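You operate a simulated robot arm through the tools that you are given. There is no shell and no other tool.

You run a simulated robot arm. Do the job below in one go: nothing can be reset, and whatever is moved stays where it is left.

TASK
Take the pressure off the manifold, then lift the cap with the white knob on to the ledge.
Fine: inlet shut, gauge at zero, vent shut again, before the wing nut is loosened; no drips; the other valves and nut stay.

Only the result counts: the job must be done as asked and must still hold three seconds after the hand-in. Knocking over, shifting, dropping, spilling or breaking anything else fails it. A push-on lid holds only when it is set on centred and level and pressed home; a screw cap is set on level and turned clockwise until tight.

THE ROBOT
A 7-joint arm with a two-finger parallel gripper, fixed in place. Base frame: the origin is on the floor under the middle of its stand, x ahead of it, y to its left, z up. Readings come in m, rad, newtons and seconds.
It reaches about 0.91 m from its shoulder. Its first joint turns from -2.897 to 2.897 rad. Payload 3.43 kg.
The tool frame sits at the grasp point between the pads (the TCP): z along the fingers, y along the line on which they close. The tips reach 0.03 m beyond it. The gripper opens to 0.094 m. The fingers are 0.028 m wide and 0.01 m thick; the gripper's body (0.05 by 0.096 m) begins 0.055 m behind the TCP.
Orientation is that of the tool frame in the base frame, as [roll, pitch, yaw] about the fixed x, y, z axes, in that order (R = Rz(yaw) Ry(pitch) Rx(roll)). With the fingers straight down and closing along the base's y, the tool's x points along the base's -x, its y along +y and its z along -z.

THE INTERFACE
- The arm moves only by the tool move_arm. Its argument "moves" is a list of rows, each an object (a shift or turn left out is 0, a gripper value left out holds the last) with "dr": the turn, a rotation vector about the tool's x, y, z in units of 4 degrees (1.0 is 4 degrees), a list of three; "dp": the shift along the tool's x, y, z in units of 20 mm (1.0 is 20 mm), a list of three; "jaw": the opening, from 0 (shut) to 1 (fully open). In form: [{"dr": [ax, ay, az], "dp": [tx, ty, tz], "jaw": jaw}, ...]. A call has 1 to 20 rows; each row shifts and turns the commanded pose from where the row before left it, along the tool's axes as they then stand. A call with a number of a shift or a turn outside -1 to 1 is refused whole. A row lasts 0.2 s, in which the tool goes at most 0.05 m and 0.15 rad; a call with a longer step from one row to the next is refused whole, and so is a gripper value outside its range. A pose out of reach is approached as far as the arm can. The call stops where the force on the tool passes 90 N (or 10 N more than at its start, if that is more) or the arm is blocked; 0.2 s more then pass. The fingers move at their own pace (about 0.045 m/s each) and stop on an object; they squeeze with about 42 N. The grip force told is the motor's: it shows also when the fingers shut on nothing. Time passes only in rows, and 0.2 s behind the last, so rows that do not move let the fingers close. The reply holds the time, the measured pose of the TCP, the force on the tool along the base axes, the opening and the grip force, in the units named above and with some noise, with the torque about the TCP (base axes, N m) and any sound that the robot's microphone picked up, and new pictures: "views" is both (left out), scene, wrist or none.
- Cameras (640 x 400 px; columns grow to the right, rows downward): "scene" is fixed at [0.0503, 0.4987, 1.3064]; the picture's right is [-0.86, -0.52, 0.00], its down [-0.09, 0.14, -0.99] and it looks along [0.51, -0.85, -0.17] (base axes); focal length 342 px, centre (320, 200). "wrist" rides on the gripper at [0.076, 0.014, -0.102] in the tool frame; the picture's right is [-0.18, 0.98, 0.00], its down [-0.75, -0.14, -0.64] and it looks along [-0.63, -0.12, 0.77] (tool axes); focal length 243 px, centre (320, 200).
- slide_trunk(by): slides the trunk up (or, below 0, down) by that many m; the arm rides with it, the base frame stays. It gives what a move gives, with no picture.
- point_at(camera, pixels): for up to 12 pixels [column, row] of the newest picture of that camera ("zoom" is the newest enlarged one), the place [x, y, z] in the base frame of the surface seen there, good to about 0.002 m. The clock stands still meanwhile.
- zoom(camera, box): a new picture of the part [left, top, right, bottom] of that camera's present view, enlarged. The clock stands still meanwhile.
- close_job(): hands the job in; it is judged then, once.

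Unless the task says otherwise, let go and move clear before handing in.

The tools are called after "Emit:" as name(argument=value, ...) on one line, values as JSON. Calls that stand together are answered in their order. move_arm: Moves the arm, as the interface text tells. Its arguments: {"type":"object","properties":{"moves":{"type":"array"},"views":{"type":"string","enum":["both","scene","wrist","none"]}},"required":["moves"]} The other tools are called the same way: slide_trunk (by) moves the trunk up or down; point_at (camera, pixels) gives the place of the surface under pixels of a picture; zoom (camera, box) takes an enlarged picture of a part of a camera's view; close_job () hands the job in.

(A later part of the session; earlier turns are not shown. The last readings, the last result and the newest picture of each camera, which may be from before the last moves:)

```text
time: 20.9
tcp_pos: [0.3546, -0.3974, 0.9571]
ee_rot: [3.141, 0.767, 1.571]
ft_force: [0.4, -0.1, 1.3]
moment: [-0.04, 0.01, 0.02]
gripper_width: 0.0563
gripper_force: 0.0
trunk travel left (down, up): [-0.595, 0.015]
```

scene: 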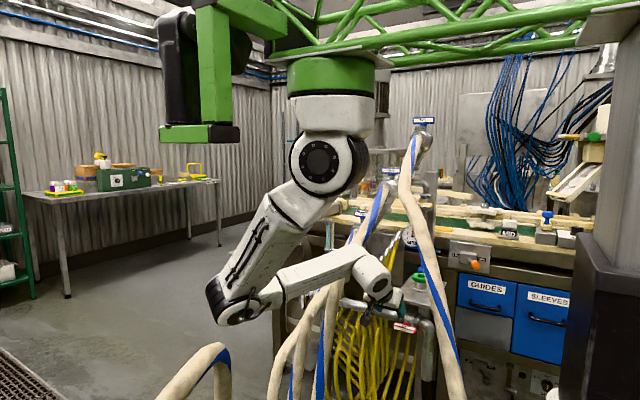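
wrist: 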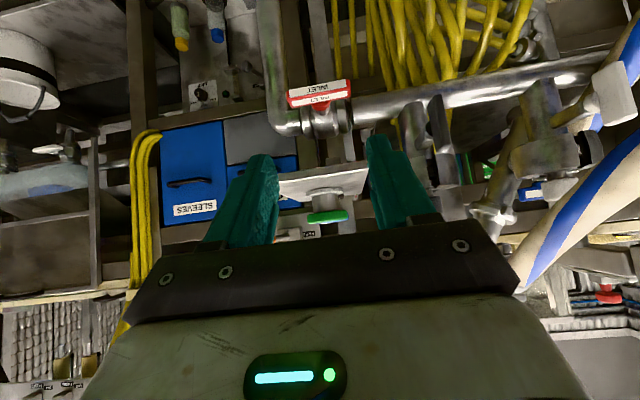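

Trunk is up; now I continue the swing to horizontal while lowering the wrist.

Emit:
move_arm(moves=[{"dr": [0, -1, 0], "dp": [-0.049, 0, 0.695]}, {"dr": [0, -1, 0], "dp": [-0.002, 0, 0.643]}, {"dr": [0, -1, 0], "dp": [0.041, 0, 0.588]}, {"dr": [0, -1, 0], "dp": [0.08, 0, 0.53]}, {"dr": [0, -1, 0], "dp": [0.115, 0, 0.469]}, {"dr": [0, -1, 0], "dp": [0.146, 0, 0.407]}, {"dr": [0, -1, 0], "dp": [0.172, 0, 0.342]}, {"dr": [0, -1, 0], "dp": [0.193, 0, 0.276]}, {"dr": [0, -1, 0], "dp": [0.21, 0, 0.208]}, {"dr": [0, -1, 0], "dp": [0.222, 0, 0.139]}, {"dr": [0, -1, 0], "dp": [0.23, 0, 0.07]}, {"dr": [0, -0.5, 0], "dp": [0.12, 0, 0.0]}], views="both")

```text
time: 23.5
tcp_pos: [0.3537, -0.4633, 0.882]
ee_rot: [-0.124, 1.568, -1.694]
ft_force: [0.3, -0.3, 0.7]
moment: [-0.02, 0.02, -0.03]
gripper_width: 0.0562
gripper_force: 0.0
trunk travel left (down, up): [-0.595, 0.015]
```

scene: 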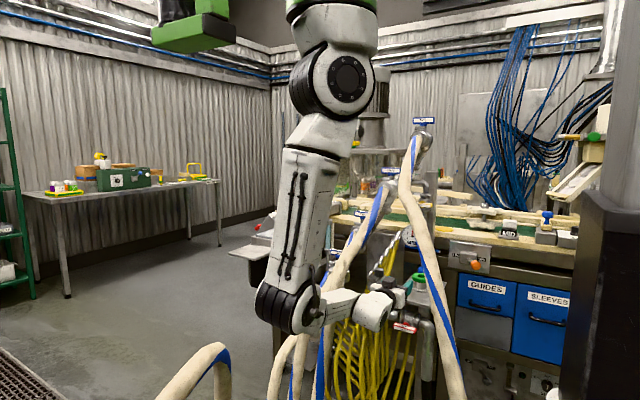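
wrist: 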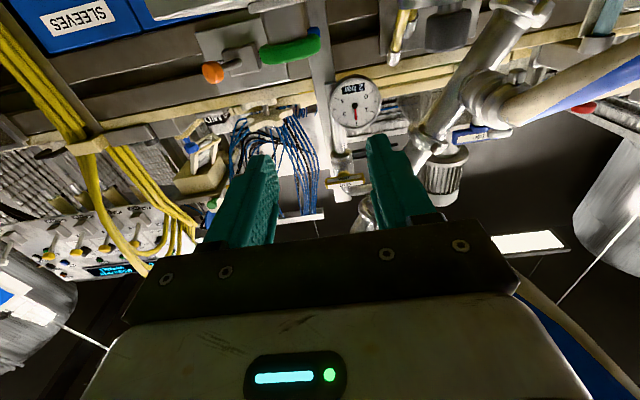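

The hand is now horizontal at (0.354,-0.463,0.882). I'll check the elbow/forearm clearance to the hoses.

Emit:
point_at(camera="scene", pixels=[[270, 300], [300, 320], [285, 320], [330, 300], [350, 300], [375, 310], [300, 290], [315, 270], [262, 310], [385, 290], [335, 318], [310, 230]])

Emit:
zoom(camera="scene", box=[240, 240, 460, 400])

Emit:
zoom(camera="wrist", box=[250, 60, 480, 230])

```text
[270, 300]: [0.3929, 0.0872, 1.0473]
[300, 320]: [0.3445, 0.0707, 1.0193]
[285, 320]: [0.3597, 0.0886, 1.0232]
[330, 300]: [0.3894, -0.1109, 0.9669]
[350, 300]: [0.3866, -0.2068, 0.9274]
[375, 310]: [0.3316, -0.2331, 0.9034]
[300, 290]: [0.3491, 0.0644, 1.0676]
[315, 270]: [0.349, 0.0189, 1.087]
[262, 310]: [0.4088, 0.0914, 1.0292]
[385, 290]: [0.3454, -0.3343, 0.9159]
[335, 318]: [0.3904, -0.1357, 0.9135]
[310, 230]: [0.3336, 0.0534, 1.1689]
```

```text
2.50 times, centred on (350, 320) of scene
```

zoom: 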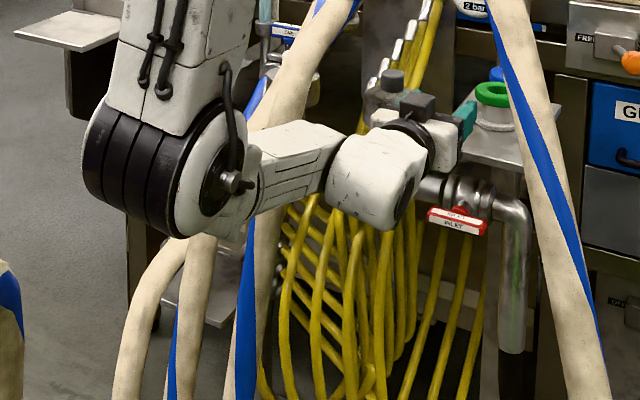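

```text
2.35 times, centred on (365, 145) of wrist
```

zoom: 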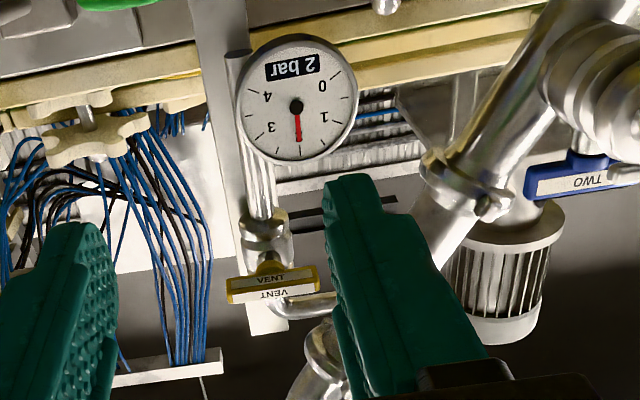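

The elbow has come in to about (0.38,0.05,1.04) and everything is clear. I'll roll the hand -90° about its axis so that the fingers close vertically on the inlet bar.

Emit:
move_arm(moves=[{"dr": [0, 0, -1]}, {"dr": [0, 0, -1]}, {"dr": [0, 0, -1]}, {"dr": [0, 0, -1]}, {"dr": [0, 0, -1]}, {"dr": [0, 0, -1]}, {"dr": [0, 0, -1]}, {"dr": [0, 0, -1]}, {"dr": [0, 0, -1]}, {"dr": [0, 0, -1]}, {"dr": [0, 0, -1]}, {"dr": [0, 0, -1]}, {"dr": [0, 0, -1]}, {"dr": [0, 0, -1]}, {"dr": [0, 0, -1]}, {"dr": [0, 0, -1]}, {"dr": [0, 0, -1]}, {"dr": [0, 0, -1]}, {"dr": [0, 0, -1]}, {"dr": [0, 0, -1]}], views="none")

Emit:
move_arm(moves=[{"dr": [0, 0, -1]}, {"dr": [0, 0, -1]}, {"dr": [0, 0, -0.5]}, {}], views="both")

```text
time: 27.7
tcp_pos: [0.3521, -0.4623, 0.8835]
ee_rot: [-1.572, 0.173, -3.141]
ft_force: [0.2, -0.5, 0.1]
moment: [0.0, -0.03, -0.01]
gripper_width: 0.0566
gripper_force: 0.0
trunk travel left (down, up): [-0.595, 0.015]
```

```text
time: 28.7
tcp_pos: [0.354, -0.4613, 0.8815]
ee_rot: [-1.57, 0.0, 3.142]
ft_force: [0.5, 0.2, 0.3]
moment: [-0.03, 0.01, -0.01]
gripper_width: 0.0565
gripper_force: 0.0
trunk travel left (down, up): [-0.595, 0.015]
```

scene: 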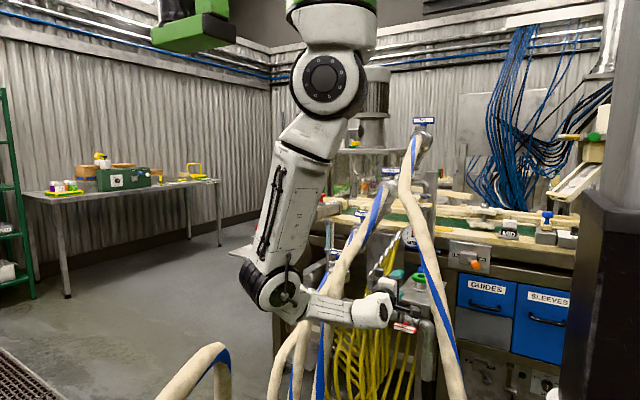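
wrist: 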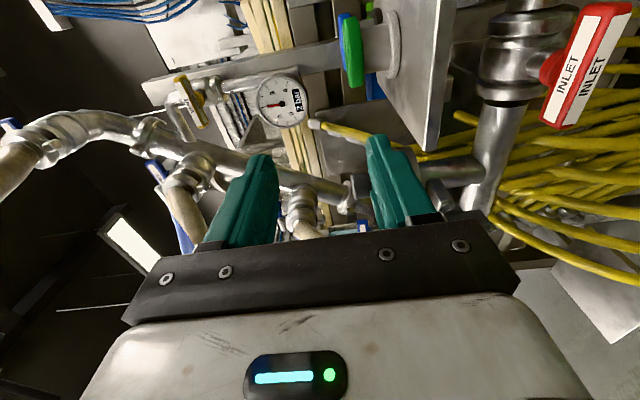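

The hand is now oriented with fingers closing vertically; INLET shows at (580,65) in the wrist view. I'll measure the handle precisely before lowering.

Emit:
point_at(camera="wrist", pixels=[[557, 125], [573, 128], [590, 10], [625, 8], [580, 65], [566, 75], [597, 60], [550, 65], [510, 70], [495, 100]])

Emit:
zoom(camera="wrist", box=[460, 0, 640, 150])

Emit:
point_at(camera="scene", pixels=[[250, 285], [275, 305], [265, 270], [330, 310], [375, 315], [295, 290], [245, 270]])

```text
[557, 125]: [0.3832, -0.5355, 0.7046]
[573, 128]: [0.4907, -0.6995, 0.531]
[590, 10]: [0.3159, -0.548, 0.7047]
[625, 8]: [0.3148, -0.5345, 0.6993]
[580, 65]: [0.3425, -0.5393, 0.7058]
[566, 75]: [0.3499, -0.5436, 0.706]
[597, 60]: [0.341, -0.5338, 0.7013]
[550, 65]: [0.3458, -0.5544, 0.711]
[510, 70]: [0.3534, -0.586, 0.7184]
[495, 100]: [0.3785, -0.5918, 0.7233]
```

```text
2.67 times, centred on (550, 75) of wrist
```

zoom: 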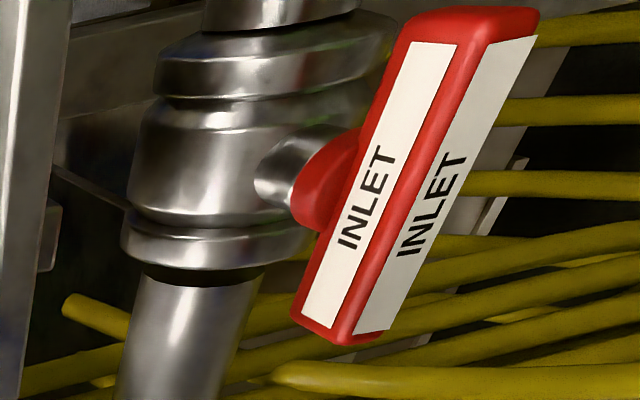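

```text
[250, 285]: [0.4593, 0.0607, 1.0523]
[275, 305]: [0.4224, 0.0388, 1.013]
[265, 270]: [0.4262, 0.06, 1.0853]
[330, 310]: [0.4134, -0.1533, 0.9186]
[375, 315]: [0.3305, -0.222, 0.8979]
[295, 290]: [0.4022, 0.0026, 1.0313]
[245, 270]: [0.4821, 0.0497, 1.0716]
```

The inlet bar is centred at about (0.349,-0.543,0.698), spanning x 0.31–0.388. I'll lower the hand 0.1 m first so that the arm stretches and the elbow pulls in.

Emit:
move_arm(moves=[{"dp": [0.05, 1, 0]}, {"dp": [0.05, 1, 0]}, {"dp": [0.05, 1, 0]}, {"dp": [0.05, 1, 0]}, {"dp": [0.05, 1, 0]}], views="scene")

Emit:
point_at(camera="scene", pixels=[[250, 285], [275, 305], [265, 290], [285, 310], [300, 310], [320, 325], [350, 335], [370, 335]])

```text
time: 29.9
tcp_pos: [0.3496, -0.4623, 0.7816]
ee_rot: [-1.571, -0.001, 3.141]
ft_force: [0.4, -0.8, -0.2]
moment: [0.0, 0.0, -0.02]
gripper_width: 0.0563
gripper_force: 0.1
trunk travel left (down, up): [-0.595, 0.015]
```

scene: 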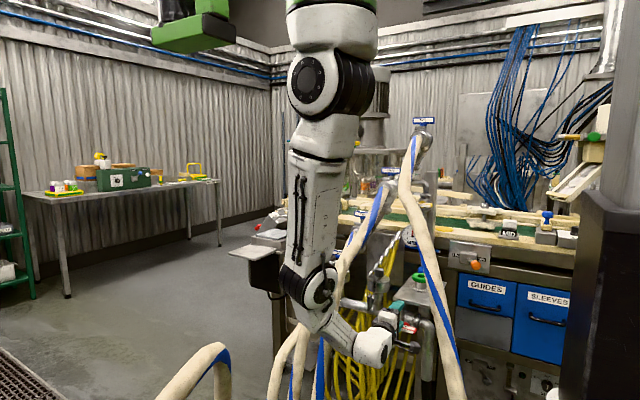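

```text
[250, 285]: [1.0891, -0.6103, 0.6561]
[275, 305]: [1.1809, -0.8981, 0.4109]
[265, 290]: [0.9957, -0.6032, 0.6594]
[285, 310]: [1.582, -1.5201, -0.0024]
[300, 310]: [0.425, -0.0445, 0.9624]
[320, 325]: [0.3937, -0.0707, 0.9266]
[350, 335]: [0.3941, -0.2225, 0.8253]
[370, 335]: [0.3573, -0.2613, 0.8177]
```

The elbow pulled in to about (0.42,-0.04,0.96). Now I slide the trunk down 0.083 m to bring the fingers to the inlet's height (tips still at y≈-0.49, short of the handle).

Emit:
slide_trunk(by=-0.083)

Emit:
move_arm(moves=[{}], views="both")

```text
time: 31.1
tcp_pos: [0.3503, -0.4621, 0.6994]
ee_rot: [-1.57, 0.0, 3.141]
ft_force: [-0.4, -0.1, 0.2]
moment: [0.02, 0.02, 0.01]
gripper_width: 0.0563
gripper_force: 0.1
trunk travel left (down, up): [-0.512, 0.098]
```

```text
time: 31.5
tcp_pos: [0.3503, -0.463, 0.7004]
ee_rot: [-1.572, 0.001, -3.14]
ft_force: [0.4, -0.4, 0.0]
moment: [-0.01, 0.03, 0.0]
gripper_width: 0.0563
gripper_force: 0.0
trunk travel left (down, up): [-0.512, 0.098]
```

scene: 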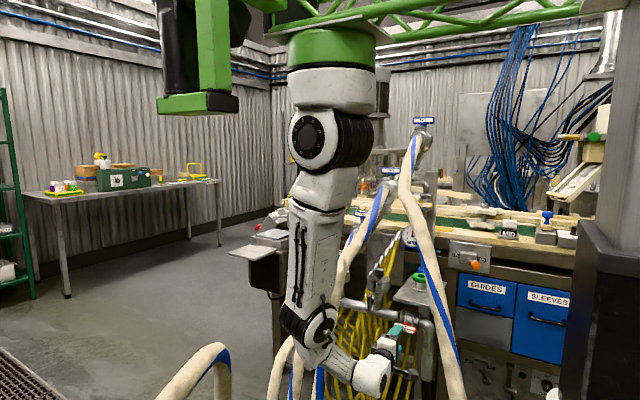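
wrist: 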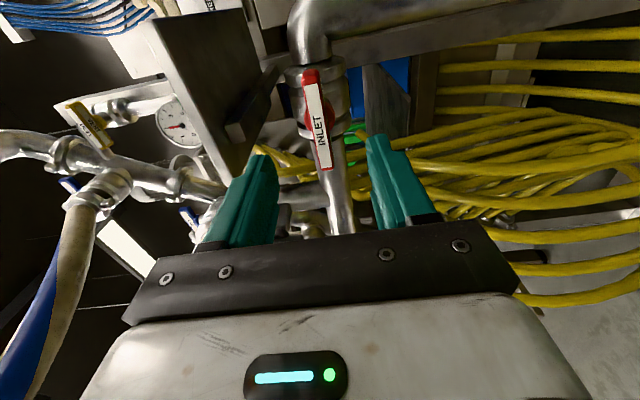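

The red INLET bar sits between the open fingers at (318,120). I'll check the nearby yellow hoses' depth before moving in.

Emit:
point_at(camera="wrist", pixels=[[420, 165], [460, 205], [560, 265], [560, 300], [530, 120], [308, 90], [322, 90], [313, 120], [328, 160], [312, 75], [330, 120], [355, 60]])

```text
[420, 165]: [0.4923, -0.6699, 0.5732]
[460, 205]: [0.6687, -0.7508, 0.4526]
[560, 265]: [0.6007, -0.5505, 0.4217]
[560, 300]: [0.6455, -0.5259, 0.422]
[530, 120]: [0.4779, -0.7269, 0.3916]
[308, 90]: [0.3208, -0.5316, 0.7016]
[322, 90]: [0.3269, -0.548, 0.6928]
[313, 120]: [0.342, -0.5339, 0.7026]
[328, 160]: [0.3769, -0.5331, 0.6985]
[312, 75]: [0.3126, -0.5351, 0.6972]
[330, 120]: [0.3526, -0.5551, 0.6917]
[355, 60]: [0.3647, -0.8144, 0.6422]
```

The yellow hoses are far behind, and the bar's front face is at y≈-0.533, z≈0.699. I advance 62 mm and close on the bar.

Emit:
move_arm(moves=[{"dp": [0.05, 0, 1]}, {"dp": [0, 0, 1]}, {"dp": [0, 0, 1]}, {"dp": [0, 0, 0.1]}, {"jaw": 0}, {"jaw": 0}, {"jaw": 0}, {"jaw": 0}], views="both")

```text
time: 33.3
tcp_pos: [0.3499, -0.5245, 0.7005]
ee_rot: [-1.57, -0.001, -3.141]
ft_force: [0.7, -1.4, -2.3]
moment: [0.0, 0.0, -0.1]
gripper_width: 0.0125
gripper_force: 40.3
trunk travel left (down, up): [-0.512, 0.098]
```

scene: 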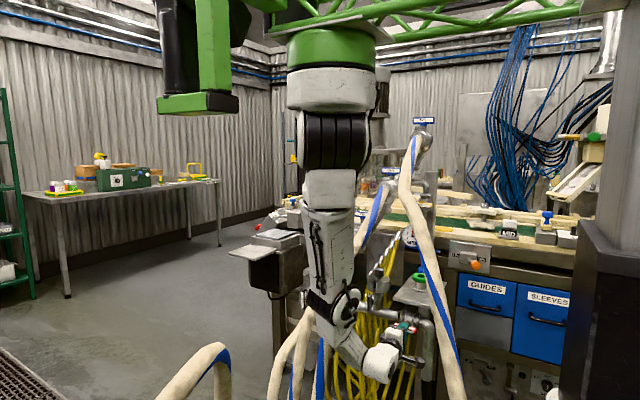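
wrist: 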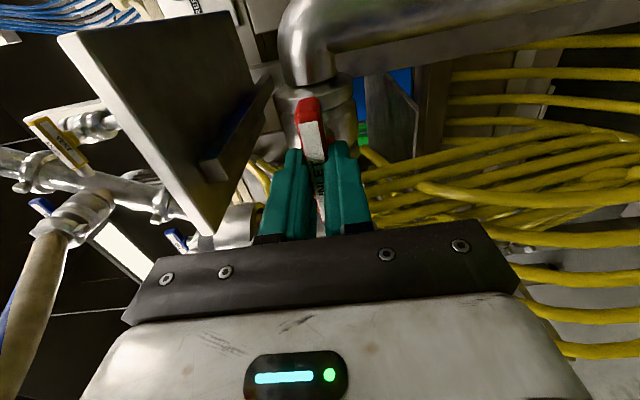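

The bar is gripped (width 12.5 mm). I turn it clockwise (closing direction) a little and watch the torque.

Emit:
move_arm(moves=[{"dr": [0, 0, 1]}, {"dr": [0, 0, 1]}, {"dr": [0, 0, 1]}, {"dr": [0, 0, 1]}], views="wrist")

```text
time: 34.3
tcp_pos: [0.3493, -0.5236, 0.6991]
ee_rot: [-1.571, 0.28, 3.141]
ft_force: [-0.7, 1.8, 0.5]
moment: [0.05, -0.01, -0.27]
gripper_width: 0.0127
gripper_force: 44.9
trunk travel left (down, up): [-0.512, 0.098]
```

wrist: 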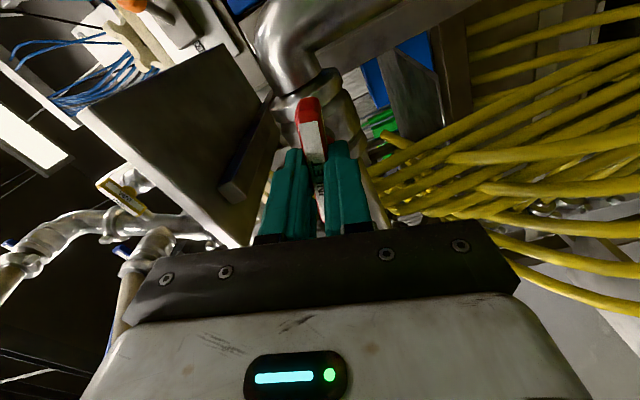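

The handle turns freely with the grip (torque ≈0). Continue clockwise to 90°.

Emit:
move_arm(moves=[{"dr": [0, 0, 1]}, {"dr": [0, 0, 1]}, {"dr": [0, 0, 1]}, {"dr": [0, 0, 1]}, {"dr": [0, 0, 1]}, {"dr": [0, 0, 1]}, {"dr": [0, 0, 1]}, {"dr": [0, 0, 1]}, {"dr": [0, 0, 1]}, {"dr": [0, 0, 1]}, {"dr": [0, 0, 1]}, {"dr": [0, 0, 1]}, {"dr": [0, 0, 1]}, {"dr": [0, 0, 1]}, {"dr": [0, 0, 1]}, {"dr": [0, 0, 1]}, {"dr": [0, 0, 1]}, {"dr": [0, 0, 1]}, {"dr": [0, 0, 0.5]}, {}], views="both")

```text
time: 38.5
tcp_pos: [0.3498, -0.5252, 0.6991]
ee_rot: [0.751, 1.57, -0.819]
ft_force: [13.8, 10.0, -7.8]
moment: [-0.45, 0.04, -0.01]
gripper_width: 0.0125
gripper_force: 45.6
trunk travel left (down, up): [-0.512, 0.098]
```

scene: 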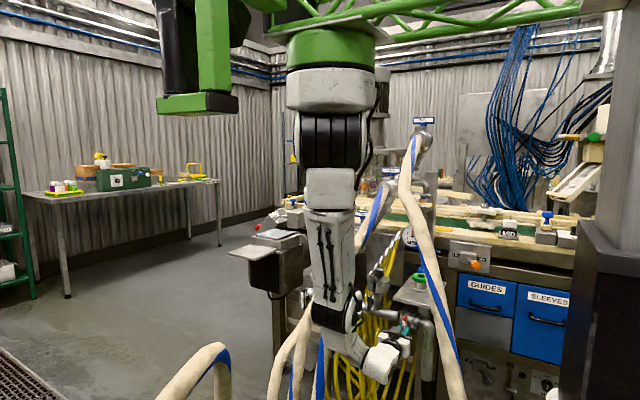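
wrist: 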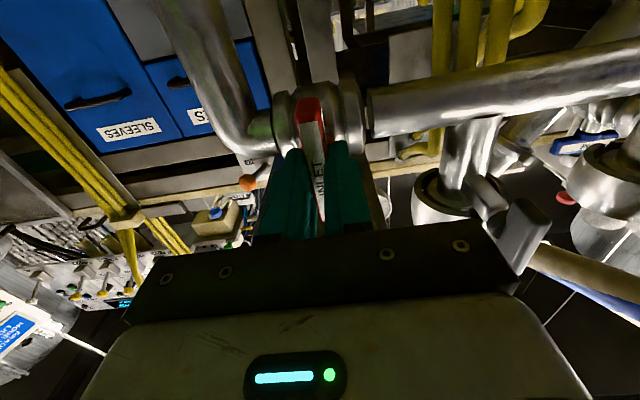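

The INLET bar is now vertical (perpendicular to the pipe). I nudge slightly further to feel the stop, then relax.

Emit:
move_arm(moves=[{"dr": [0, 0, 0.7]}, {}], views="wrist")

Emit:
zoom(camera="wrist", box=[240, 60, 420, 260])

Emit:
zoom(camera="scene", box=[360, 290, 450, 350])

```text
time: 39.1
tcp_pos: [0.3501, -0.5244, 0.6987]
ee_rot: [1.579, 1.524, 0.01]
ft_force: [11.9, 6.4, -6.9]
moment: [0.28, 1.49, 0.11]
gripper_width: 0.0133
gripper_force: 45.0
trunk travel left (down, up): [-0.512, 0.098]
```

wrist: 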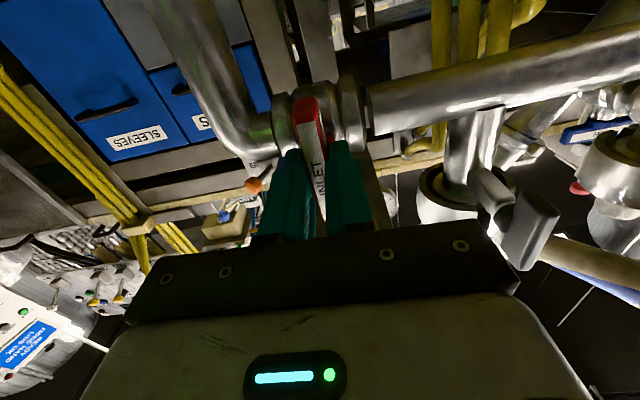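

```text
2.00 times, centred on (330, 160) of wrist
```

zoom: 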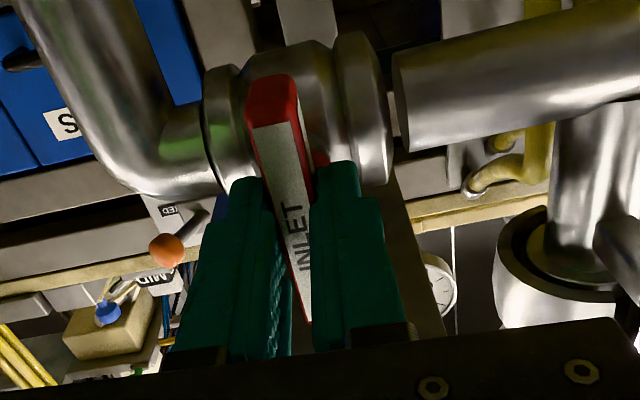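

```text
6.67 times, centred on (405, 320) of scene
```

zoom: 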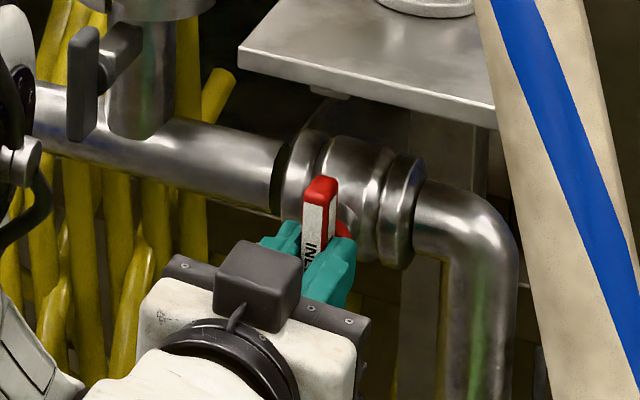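

The stop torque (1.49 N·m about y) confirms that the inlet is fully shut. I un-nudge, open the fingers and back straight out.

Emit:
move_arm(moves=[{"dr": [0, 0, -0.7]}, {"jaw": 0.6}, {"jaw": 0.6}, {"jaw": 0.6}, {"jaw": 0.6}, {"dp": [0, 0, -1]}, {"dp": [0, 0, -1]}, {"dp": [0, 0, -1]}], views="both")

Emit:
zoom(camera="wrist", box=[220, 40, 440, 240])

```text
time: 40.9
tcp_pos: [0.349, -0.4641, 0.6997]
ee_rot: [2.453, 1.57, 0.882]
ft_force: [-0.4, 0.1, -0.2]
moment: [0.02, 0.01, 0.03]
gripper_width: 0.0562
gripper_force: 0.0
trunk travel left (down, up): [-0.512, 0.098]
```

scene: 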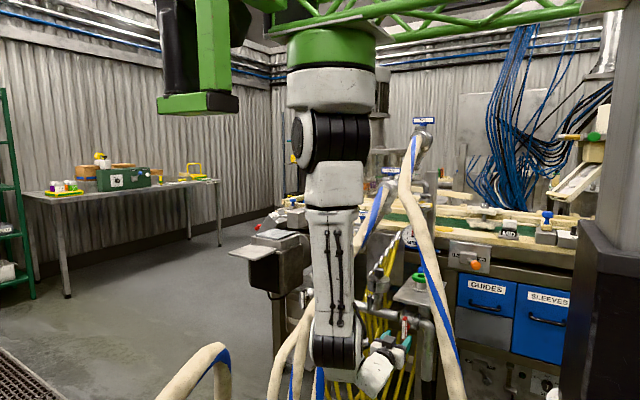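
wrist: 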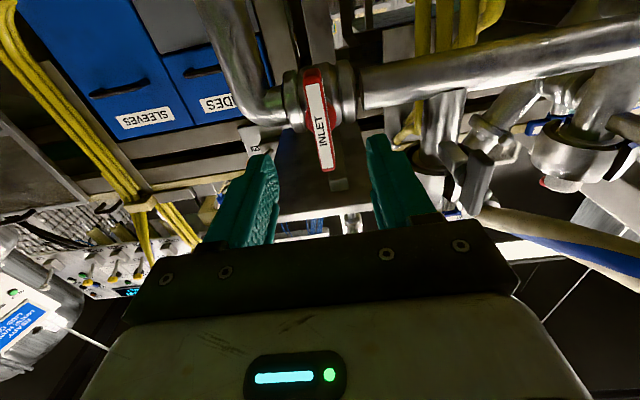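

```text
2.00 times, centred on (330, 140) of wrist
```

zoom: 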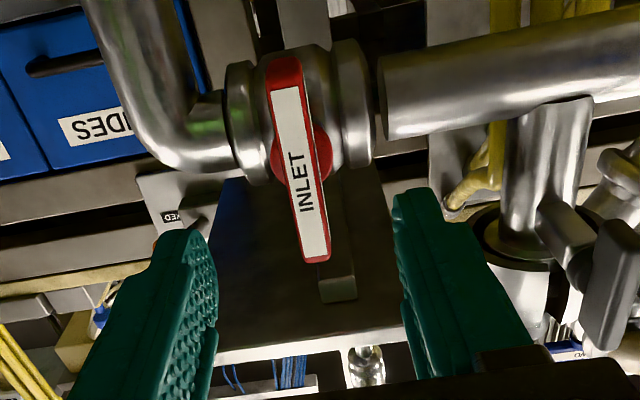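

Inlet released. I verify that the bar is truly vertical by measuring its ends.

Emit:
point_at(camera="zoom", pixels=[[285, 90], [302, 180], [318, 250], [270, 75], [325, 225], [295, 75], [280, 150], [305, 245]])

Emit:
point_at(camera="wrist", pixels=[[312, 85], [320, 125], [327, 165], [450, 165], [480, 185], [585, 155]])

```text
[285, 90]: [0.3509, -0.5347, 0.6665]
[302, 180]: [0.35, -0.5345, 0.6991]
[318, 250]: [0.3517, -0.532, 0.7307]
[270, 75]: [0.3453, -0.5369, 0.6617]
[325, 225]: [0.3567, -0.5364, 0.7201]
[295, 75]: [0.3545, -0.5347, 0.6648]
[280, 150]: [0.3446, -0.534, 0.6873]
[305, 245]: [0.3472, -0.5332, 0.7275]
```

```text
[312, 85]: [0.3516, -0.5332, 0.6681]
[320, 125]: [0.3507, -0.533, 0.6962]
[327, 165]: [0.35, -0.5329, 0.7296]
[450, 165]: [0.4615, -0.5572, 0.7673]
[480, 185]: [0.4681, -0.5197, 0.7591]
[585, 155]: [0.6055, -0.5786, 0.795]
```

The inlet bar is vertical within about a degree (x 0.350–0.3517 from z 0.668 to 0.730). Next the vent: I raise the trunk, then move the hand up in front of it.

Emit:
slide_trunk(by=0.098)

Emit:
move_arm(moves=[{"dp": [-1, 0.2, 0]}, {"dp": [-1, 0.2, 0]}, {"dp": [-1, 0.2, 0]}, {"dp": [-1, 0.2, 0]}, {"dp": [-1, 0.2, 0]}, {"dp": [-1, 0, 0]}, {"dp": [-1, 0, 0]}], views="both")

```text
time: 42.2
tcp_pos: [0.3513, -0.4638, 0.7974]
ee_rot: [-2.309, 1.568, 2.406]
ft_force: [-0.2, 0.6, -0.2]
moment: [0.01, -0.03, -0.04]
gripper_width: 0.0562
gripper_force: 0.1
trunk travel left (down, up): [-0.61, 0.0]
```

```text
time: 43.8
tcp_pos: [0.3677, -0.4639, 0.9388]
ee_rot: [-1.555, 1.571, -3.126]
ft_force: [0.4, -1.2, -0.5]
moment: [0.01, 0.01, 0.0]
gripper_width: 0.0565
gripper_force: 0.0
trunk travel left (down, up): [-0.61, 0.0]
```

scene: 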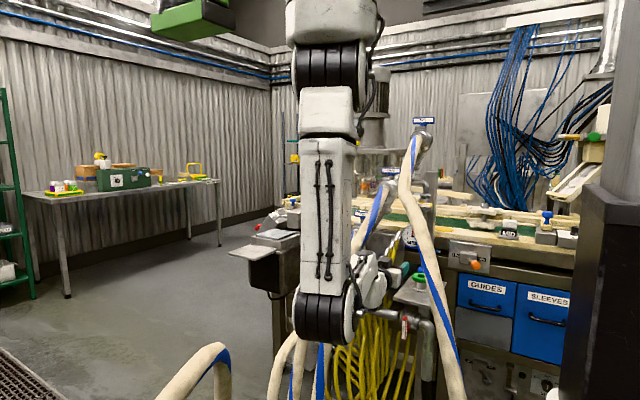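
wrist: 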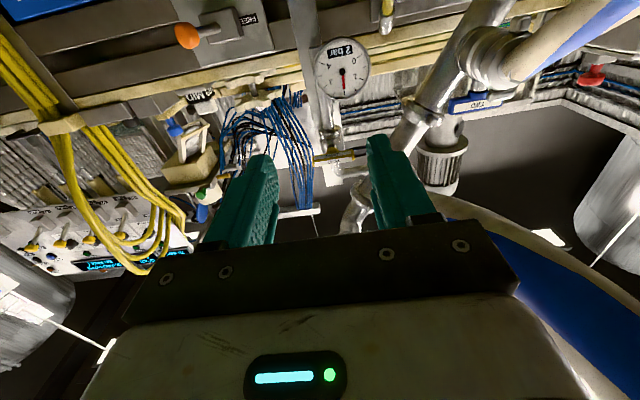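

Good clearance; the hand is at (0.368,-0.464,0.939). I continue up and forward toward the vent's height.

Emit:
move_arm(moves=[{"dp": [-1, 0, 0.5]}, {"dp": [-1, 0, 0.5]}, {"dp": [-1, 0, 0.5]}, {"dp": [-1, 0, 0.5]}, {"dp": [-1, 0, 0.5]}, {"dp": [-1, 0, 0.5]}, {"dp": [-1, 0, 0.5]}, {"dp": [-0.5, 0, 0.5]}], views="both")

Emit:
point_at(camera="scene", pixels=[[325, 320], [300, 320], [355, 310], [365, 280], [330, 250], [380, 240], [395, 225], [405, 190], [370, 260]])

```text
time: 45.6
tcp_pos: [0.3693, -0.5427, 1.0905]
ee_rot: [1.5, 1.569, -0.071]
ft_force: [-0.1, -0.2, 0.3]
moment: [0.01, -0.04, -0.04]
gripper_width: 0.0565
gripper_force: 0.0
trunk travel left (down, up): [-0.61, 0.0]
```

scene: 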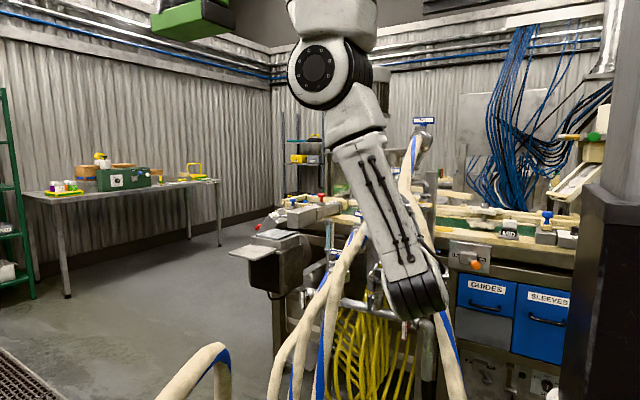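
wrist: 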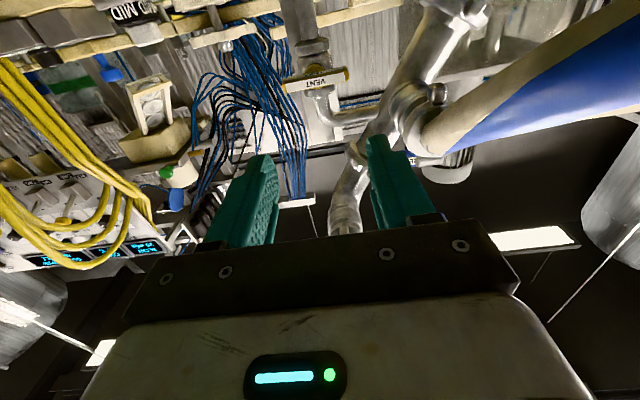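

```text
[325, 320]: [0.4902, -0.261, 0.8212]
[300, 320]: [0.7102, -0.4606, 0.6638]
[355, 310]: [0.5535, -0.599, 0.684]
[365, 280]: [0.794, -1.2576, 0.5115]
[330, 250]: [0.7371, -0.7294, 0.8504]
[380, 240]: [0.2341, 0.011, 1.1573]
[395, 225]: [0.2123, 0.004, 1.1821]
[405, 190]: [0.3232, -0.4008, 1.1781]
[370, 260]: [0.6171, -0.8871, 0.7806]
```

The elbow has swung to the -x side at (415,300). I check its distance from hose FOUR and the forearm's route.

Emit:
point_at(camera="scene", pixels=[[415, 300], [430, 270], [400, 305], [440, 300], [445, 285], [420, 315], [436, 255], [455, 345], [410, 240], [440, 320]])

Emit:
zoom(camera="scene", box=[340, 180, 480, 340])

Emit:
zoom(camera="wrist", box=[240, 20, 440, 240])

```text
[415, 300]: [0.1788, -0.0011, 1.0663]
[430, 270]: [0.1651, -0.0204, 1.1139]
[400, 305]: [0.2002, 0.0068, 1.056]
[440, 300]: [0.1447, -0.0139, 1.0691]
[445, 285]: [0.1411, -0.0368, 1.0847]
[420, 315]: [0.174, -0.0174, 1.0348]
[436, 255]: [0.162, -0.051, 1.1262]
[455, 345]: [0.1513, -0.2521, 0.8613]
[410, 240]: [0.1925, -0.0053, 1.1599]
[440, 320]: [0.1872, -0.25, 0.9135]
```

```text
2.50 times, centred on (410, 260) of scene
```

zoom: 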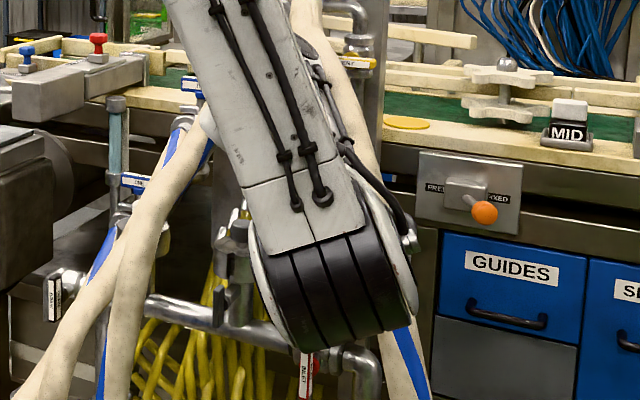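

```text
1.82 times, centred on (340, 130) of wrist
```

zoom: 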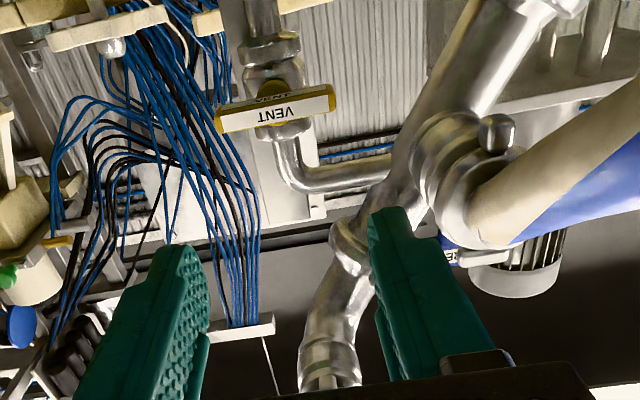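

The elbow has swung to the -x side, and going on would press the forearm against hose FOUR near (0.29,-0.36,1.14). I retrace my path to recover the elbow-on-+x posture before trying the vent another way.

Emit:
move_arm(moves=[{"dp": [0.5, 0, -0.5]}, {"dp": [1, 0, -0.5]}, {"dp": [1, 0, -0.5]}, {"dp": [1, 0, -0.5]}, {"dp": [1, 0, -0.5]}, {"dp": [1, 0, -0.5]}, {"dp": [1, 0, -0.5]}, {"dp": [1, 0, -0.5]}, {"dp": [1, -0.35, 0]}, {"dp": [1, -0.35, 0]}], views="scene")

```text
time: 47.8
tcp_pos: [0.3561, -0.4644, 0.8976]
ee_rot: [1.429, 1.57, -0.142]
ft_force: [-1.2, 0.7, -0.9]
moment: [0.0, -0.02, 0.02]
gripper_width: 0.0565
gripper_force: 0.1
trunk travel left (down, up): [-0.61, 0.0]
```

scene: 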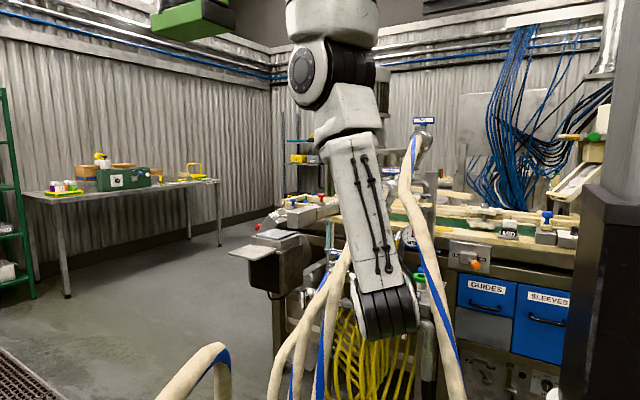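

The elbow didn't come back (now at (385,310)); the roll of the hand seems to steer it. I roll the hand -90° here as before, which earlier moved the elbow toward +x.

Emit:
move_arm(moves=[{"dr": [0, 0, -1]}, {"dr": [0, 0, -1]}, {"dr": [0, 0, -1]}, {"dr": [0, 0, -1]}, {"dr": [0, 0, -1]}, {"dr": [0, 0, -1]}, {"dr": [0, 0, -1]}, {"dr": [0, 0, -1]}, {"dr": [0, 0, -1]}, {"dr": [0, 0, -1]}, {"dr": [0, 0, -1]}, {"dr": [0, 0, -1]}, {"dr": [0, 0, -1]}, {"dr": [0, 0, -1]}, {"dr": [0, 0, -1]}, {"dr": [0, 0, -1]}, {"dr": [0, 0, -1]}, {"dr": [0, 0, -1]}, {"dr": [0, 0, -1]}, {"dr": [0, 0, -1]}], views="scene")

```text
time: 52.0
tcp_pos: [0.3559, -0.4646, 0.8989]
ee_rot: [-1.571, 0.172, 3.141]
ft_force: [-0.2, -0.1, -0.6]
moment: [-0.02, 0.0, 0.0]
gripper_width: 0.0567
gripper_force: 0.1
trunk travel left (down, up): [-0.61, 0.0]
```

scene: 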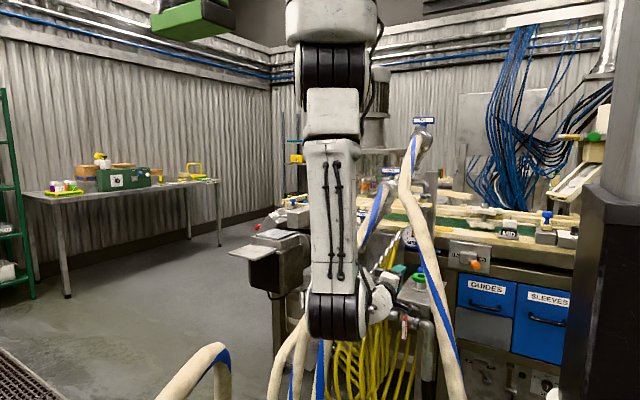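

Rolling back moved the elbow toward +x again (now at (335,310)). I roll a further 90° the same way: this also tests whether the wrist has the range that the vent's turn will need.

Emit:
move_arm(moves=[{"dr": [0, 0, -1]}, {"dr": [0, 0, -1]}, {"dr": [0, 0, -1]}, {"dr": [0, 0, -1]}, {"dr": [0, 0, -1]}, {"dr": [0, 0, -1]}, {"dr": [0, 0, -1]}, {"dr": [0, 0, -1]}, {"dr": [0, 0, -1]}, {"dr": [0, 0, -1]}, {"dr": [0, 0, -1]}, {"dr": [0, 0, -1]}, {"dr": [0, 0, -1]}, {"dr": [0, 0, -1]}, {"dr": [0, 0, -1]}, {"dr": [0, 0, -1]}, {"dr": [0, 0, -1]}, {"dr": [0, 0, -1]}, {"dr": [0, 0, -1]}, {"dr": [0, 0, -1]}], views="scene")

Emit:
move_arm(moves=[{"dr": [0, 0, -1]}, {"dr": [0, 0, -1]}, {"dr": [0, 0, -1]}, {"dr": [0, 0, -1]}, {"dr": [0, 0, -1]}], views="both")

```text
time: 56.2
tcp_pos: [0.3547, -0.4631, 0.8985]
ee_rot: [-1.571, -1.224, 3.14]
ft_force: [-0.4, 0.0, -0.7]
moment: [-0.01, 0.01, -0.01]
gripper_width: 0.0561
gripper_force: 0.0
trunk travel left (down, up): [-0.61, 0.0]
```

scene: 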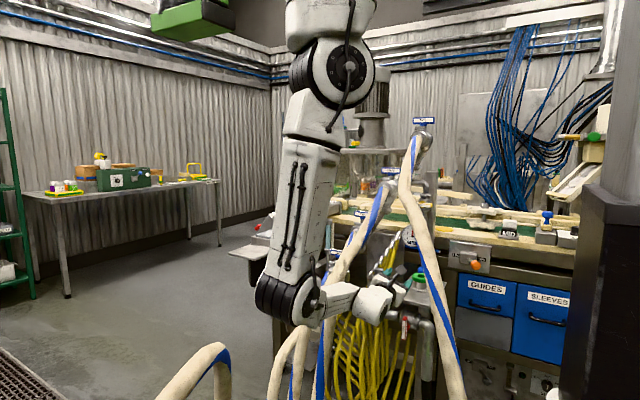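

```text
time: 57.4
tcp_pos: [0.355, -0.4654, 0.8982]
ee_rot: [1.711, -1.568, -0.139]
ft_force: [0.2, 0.3, -0.4]
moment: [0.0, 0.02, 0.0]
gripper_width: 0.0564
gripper_force: 0.1
trunk travel left (down, up): [-0.61, 0.0]
```

scene: 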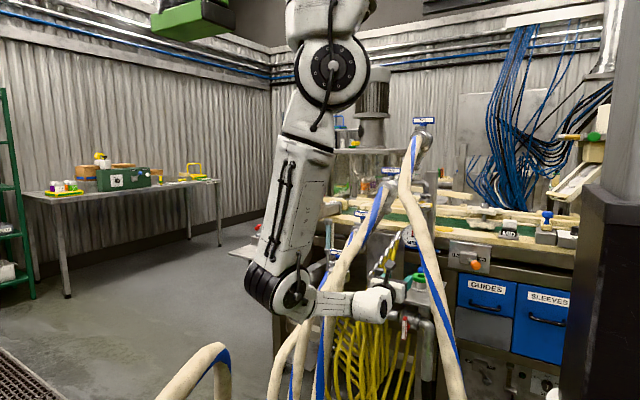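
wrist: 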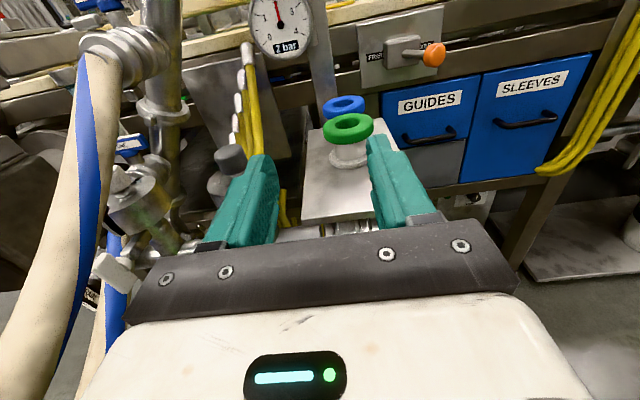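

The wrist has the full range, the camera is now on top giving an upright view (gauge still at 2 bar at (285,25)), and the elbow is on the +x side. I raise the hand 0.1 m and check.

Emit:
move_arm(moves=[{"dp": [1, -0.1, 0]}, {"dp": [1, -0.1, 0]}, {"dp": [1, -0.1, 0]}, {"dp": [1, -0.1, 0]}, {"dp": [1, -0.1, 0]}], views="both")

Emit:
point_at(camera="scene", pixels=[[270, 290], [250, 280], [290, 300], [330, 290], [360, 285], [380, 270], [265, 270], [240, 270], [350, 270], [385, 285]])

```text
time: 58.6
tcp_pos: [0.3657, -0.4649, 0.997]
ee_rot: [-2.944, -1.569, -1.769]
ft_force: [-0.5, 0.2, 0.3]
moment: [0.03, 0.03, 0.02]
gripper_width: 0.0565
gripper_force: 0.1
trunk travel left (down, up): [-0.61, 0.0]
```

scene: 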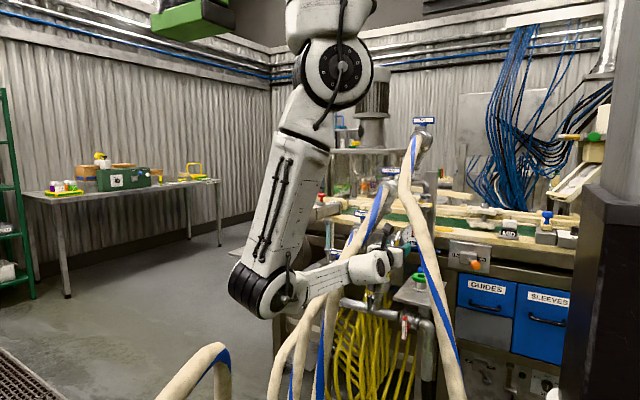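
wrist: 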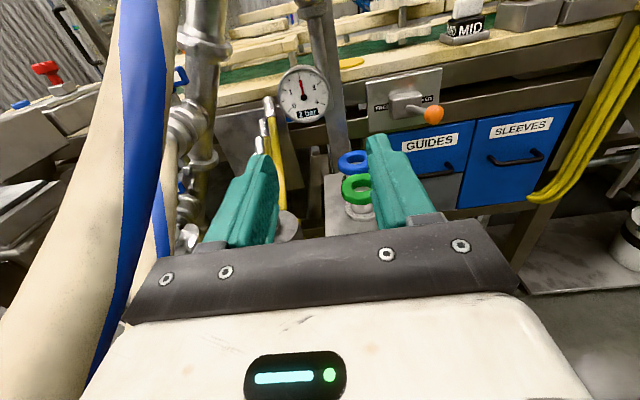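

```text
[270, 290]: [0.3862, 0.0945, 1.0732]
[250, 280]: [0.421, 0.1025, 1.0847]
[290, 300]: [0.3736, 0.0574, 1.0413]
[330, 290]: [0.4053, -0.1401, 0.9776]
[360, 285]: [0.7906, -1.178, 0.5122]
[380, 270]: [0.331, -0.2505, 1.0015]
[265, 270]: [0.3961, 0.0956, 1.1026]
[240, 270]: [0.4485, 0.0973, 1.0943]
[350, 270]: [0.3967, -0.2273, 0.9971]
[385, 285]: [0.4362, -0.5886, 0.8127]
```

The elbow is at about (0.41,0.07,1.07), safely on +x. I move forward 0.16 m while rising slightly, staying beneath hose FOUR.

Emit:
move_arm(moves=[{"dp": [0.2, 0, 1]}, {"dp": [0.2, 0, 1]}, {"dp": [0.2, 0, 1]}, {"dp": [0.2, 0, 1]}, {"dp": [0.2, 0, 1]}], views="both")

Emit:
zoom(camera="scene", box=[220, 150, 450, 340])

```text
time: 59.8
tcp_pos: [0.3616, -0.546, 1.0176]
ee_rot: [-3.029, -1.57, -1.682]
ft_force: [0.3, -0.2, 0.2]
moment: [0.06, 0.0, 0.03]
gripper_width: 0.0565
gripper_force: 0.1
out of reach, approached as far as the arm can: row 5
trunk travel left (down, up): [-0.61, 0.0]
```

scene: 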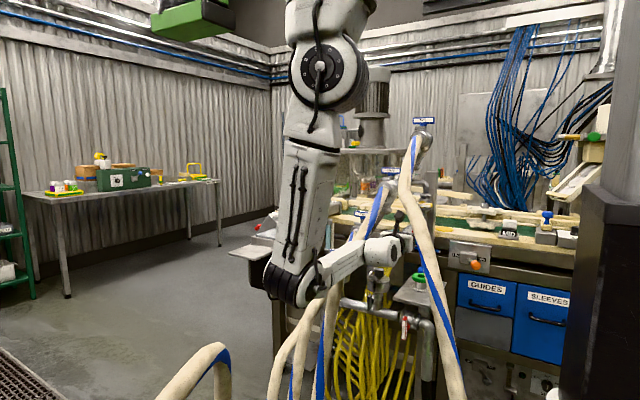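
wrist: 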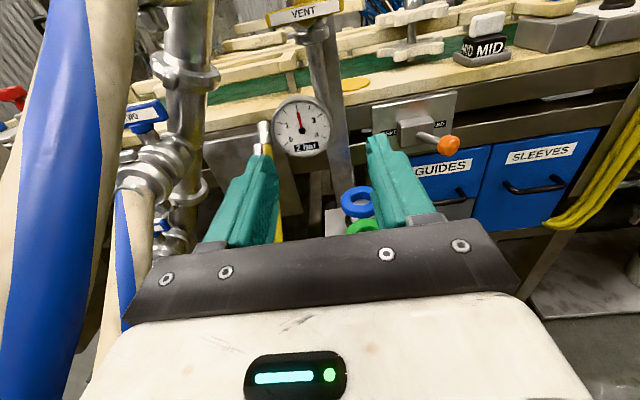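

```text
2.11 times, centred on (335, 245) of scene
```

zoom: 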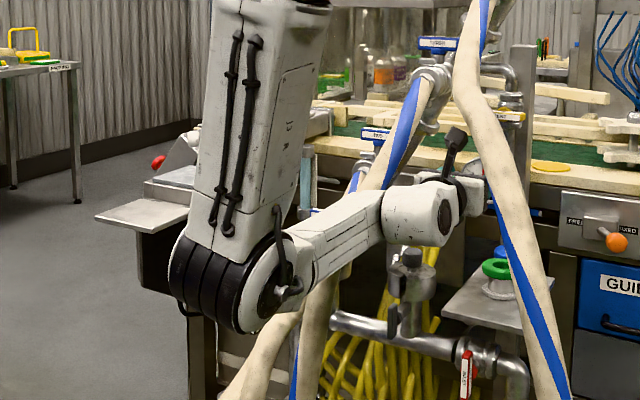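

The arm reports a joint limit at this roll. I roll back +45° (toward the gripping roll) here and see how the elbow behaves.

Emit:
move_arm(moves=[{"dr": [0, 0, 1]}, {"dr": [0, 0, 1]}, {"dr": [0, 0, 1]}, {"dr": [0, 0, 1]}, {"dr": [0, 0, 1]}, {"dr": [0, 0, 1]}, {"dr": [0, 0, 1]}, {"dr": [0, 0, 1]}, {"dr": [0, 0, 1]}, {"dr": [0, 0, 1]}, {"dr": [0, 0, 1]}], views="both")

Emit:
point_at(camera="scene", pixels=[[300, 290], [290, 300], [325, 290], [350, 275], [375, 255], [395, 245], [320, 300], [350, 260]])

```text
time: 62.2
tcp_pos: [0.3635, -0.5461, 1.0187]
ee_rot: [-1.571, -0.801, -3.141]
ft_force: [-0.6, -0.3, 0.0]
moment: [0.01, -0.02, -0.01]
gripper_width: 0.0564
gripper_force: 0.1
trunk travel left (down, up): [-0.61, 0.0]
```

scene: 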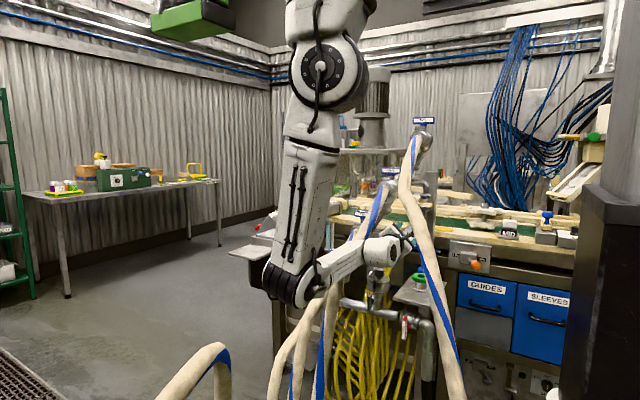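
wrist: 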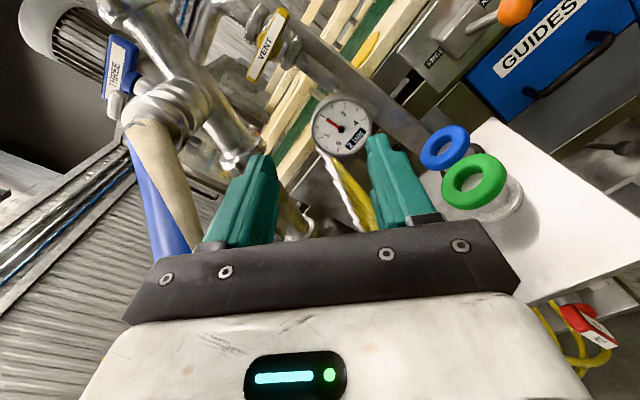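

```text
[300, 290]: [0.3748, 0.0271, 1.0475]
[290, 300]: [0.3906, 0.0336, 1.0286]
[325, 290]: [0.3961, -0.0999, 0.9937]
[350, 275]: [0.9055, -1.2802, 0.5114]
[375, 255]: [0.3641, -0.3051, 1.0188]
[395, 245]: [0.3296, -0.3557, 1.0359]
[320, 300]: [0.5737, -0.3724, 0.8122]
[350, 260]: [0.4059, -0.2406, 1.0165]
```

The elbow stayed put and the forearm sits centred between FOUR and THREE. VENT shows at (268,45); I measure it and finish the roll to the gripping orientation.

Emit:
point_at(camera="wrist", pixels=[[268, 45], [252, 75], [284, 17], [262, 45], [275, 48], [290, 45], [300, 25], [340, 75], [360, 95]])

Emit:
zoom(camera="wrist", box=[200, 0, 360, 130])

Emit:
move_arm(moves=[{"dr": [0, 0, 1]}, {"dr": [0, 0, 1]}, {"dr": [0, 0, 1]}, {"dr": [0, 0, 1]}, {"dr": [0, 0, 1]}, {"dr": [0, 0, 1]}, {"dr": [0, 0, 1]}, {"dr": [0, 0, 1]}, {"dr": [0, 0, 1]}, {"dr": [0, 0, 1]}, {"dr": [0, 0, 1]}, {"dr": [0, 0, 0.5]}], views="both")

```text
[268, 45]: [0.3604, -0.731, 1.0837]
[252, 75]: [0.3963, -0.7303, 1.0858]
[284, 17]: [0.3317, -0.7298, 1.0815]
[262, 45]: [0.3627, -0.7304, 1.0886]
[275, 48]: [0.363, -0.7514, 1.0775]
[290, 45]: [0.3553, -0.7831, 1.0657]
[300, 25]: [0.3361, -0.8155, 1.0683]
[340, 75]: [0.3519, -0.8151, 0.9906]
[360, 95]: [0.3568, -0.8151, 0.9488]
```

```text
3.08 times, centred on (280, 65) of wrist
```

zoom: 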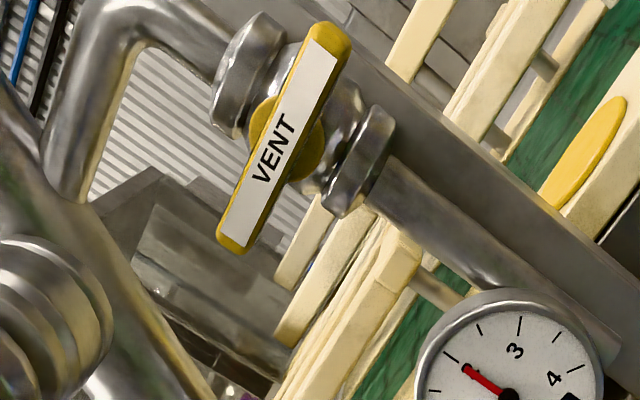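

```text
time: 64.8
tcp_pos: [0.3626, -0.5448, 1.0171]
ee_rot: [-1.573, 0.002, -3.142]
ft_force: [0.2, -0.5, -0.6]
moment: [0.03, 0.0, -0.02]
gripper_width: 0.0565
gripper_force: 0.1
trunk travel left (down, up): [-0.61, 0.0]
```

scene: 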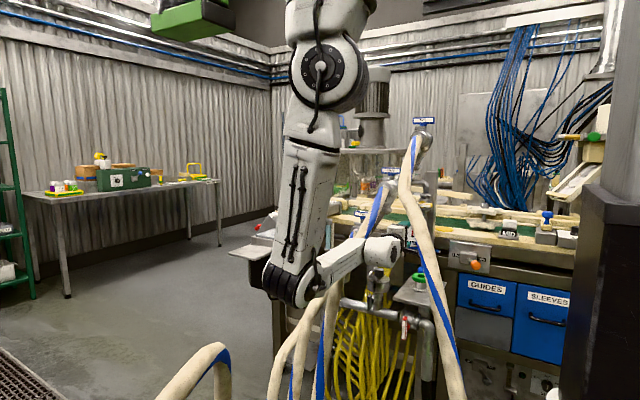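
wrist: 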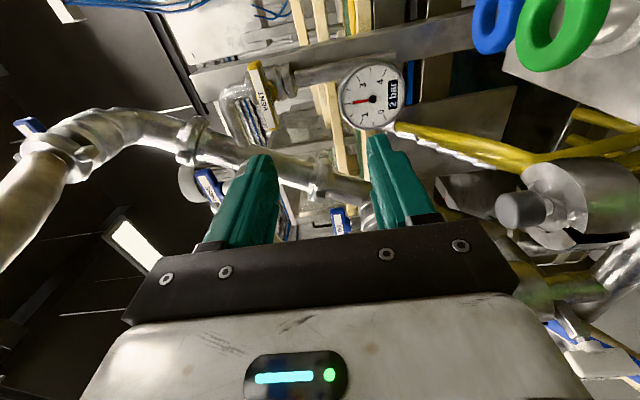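

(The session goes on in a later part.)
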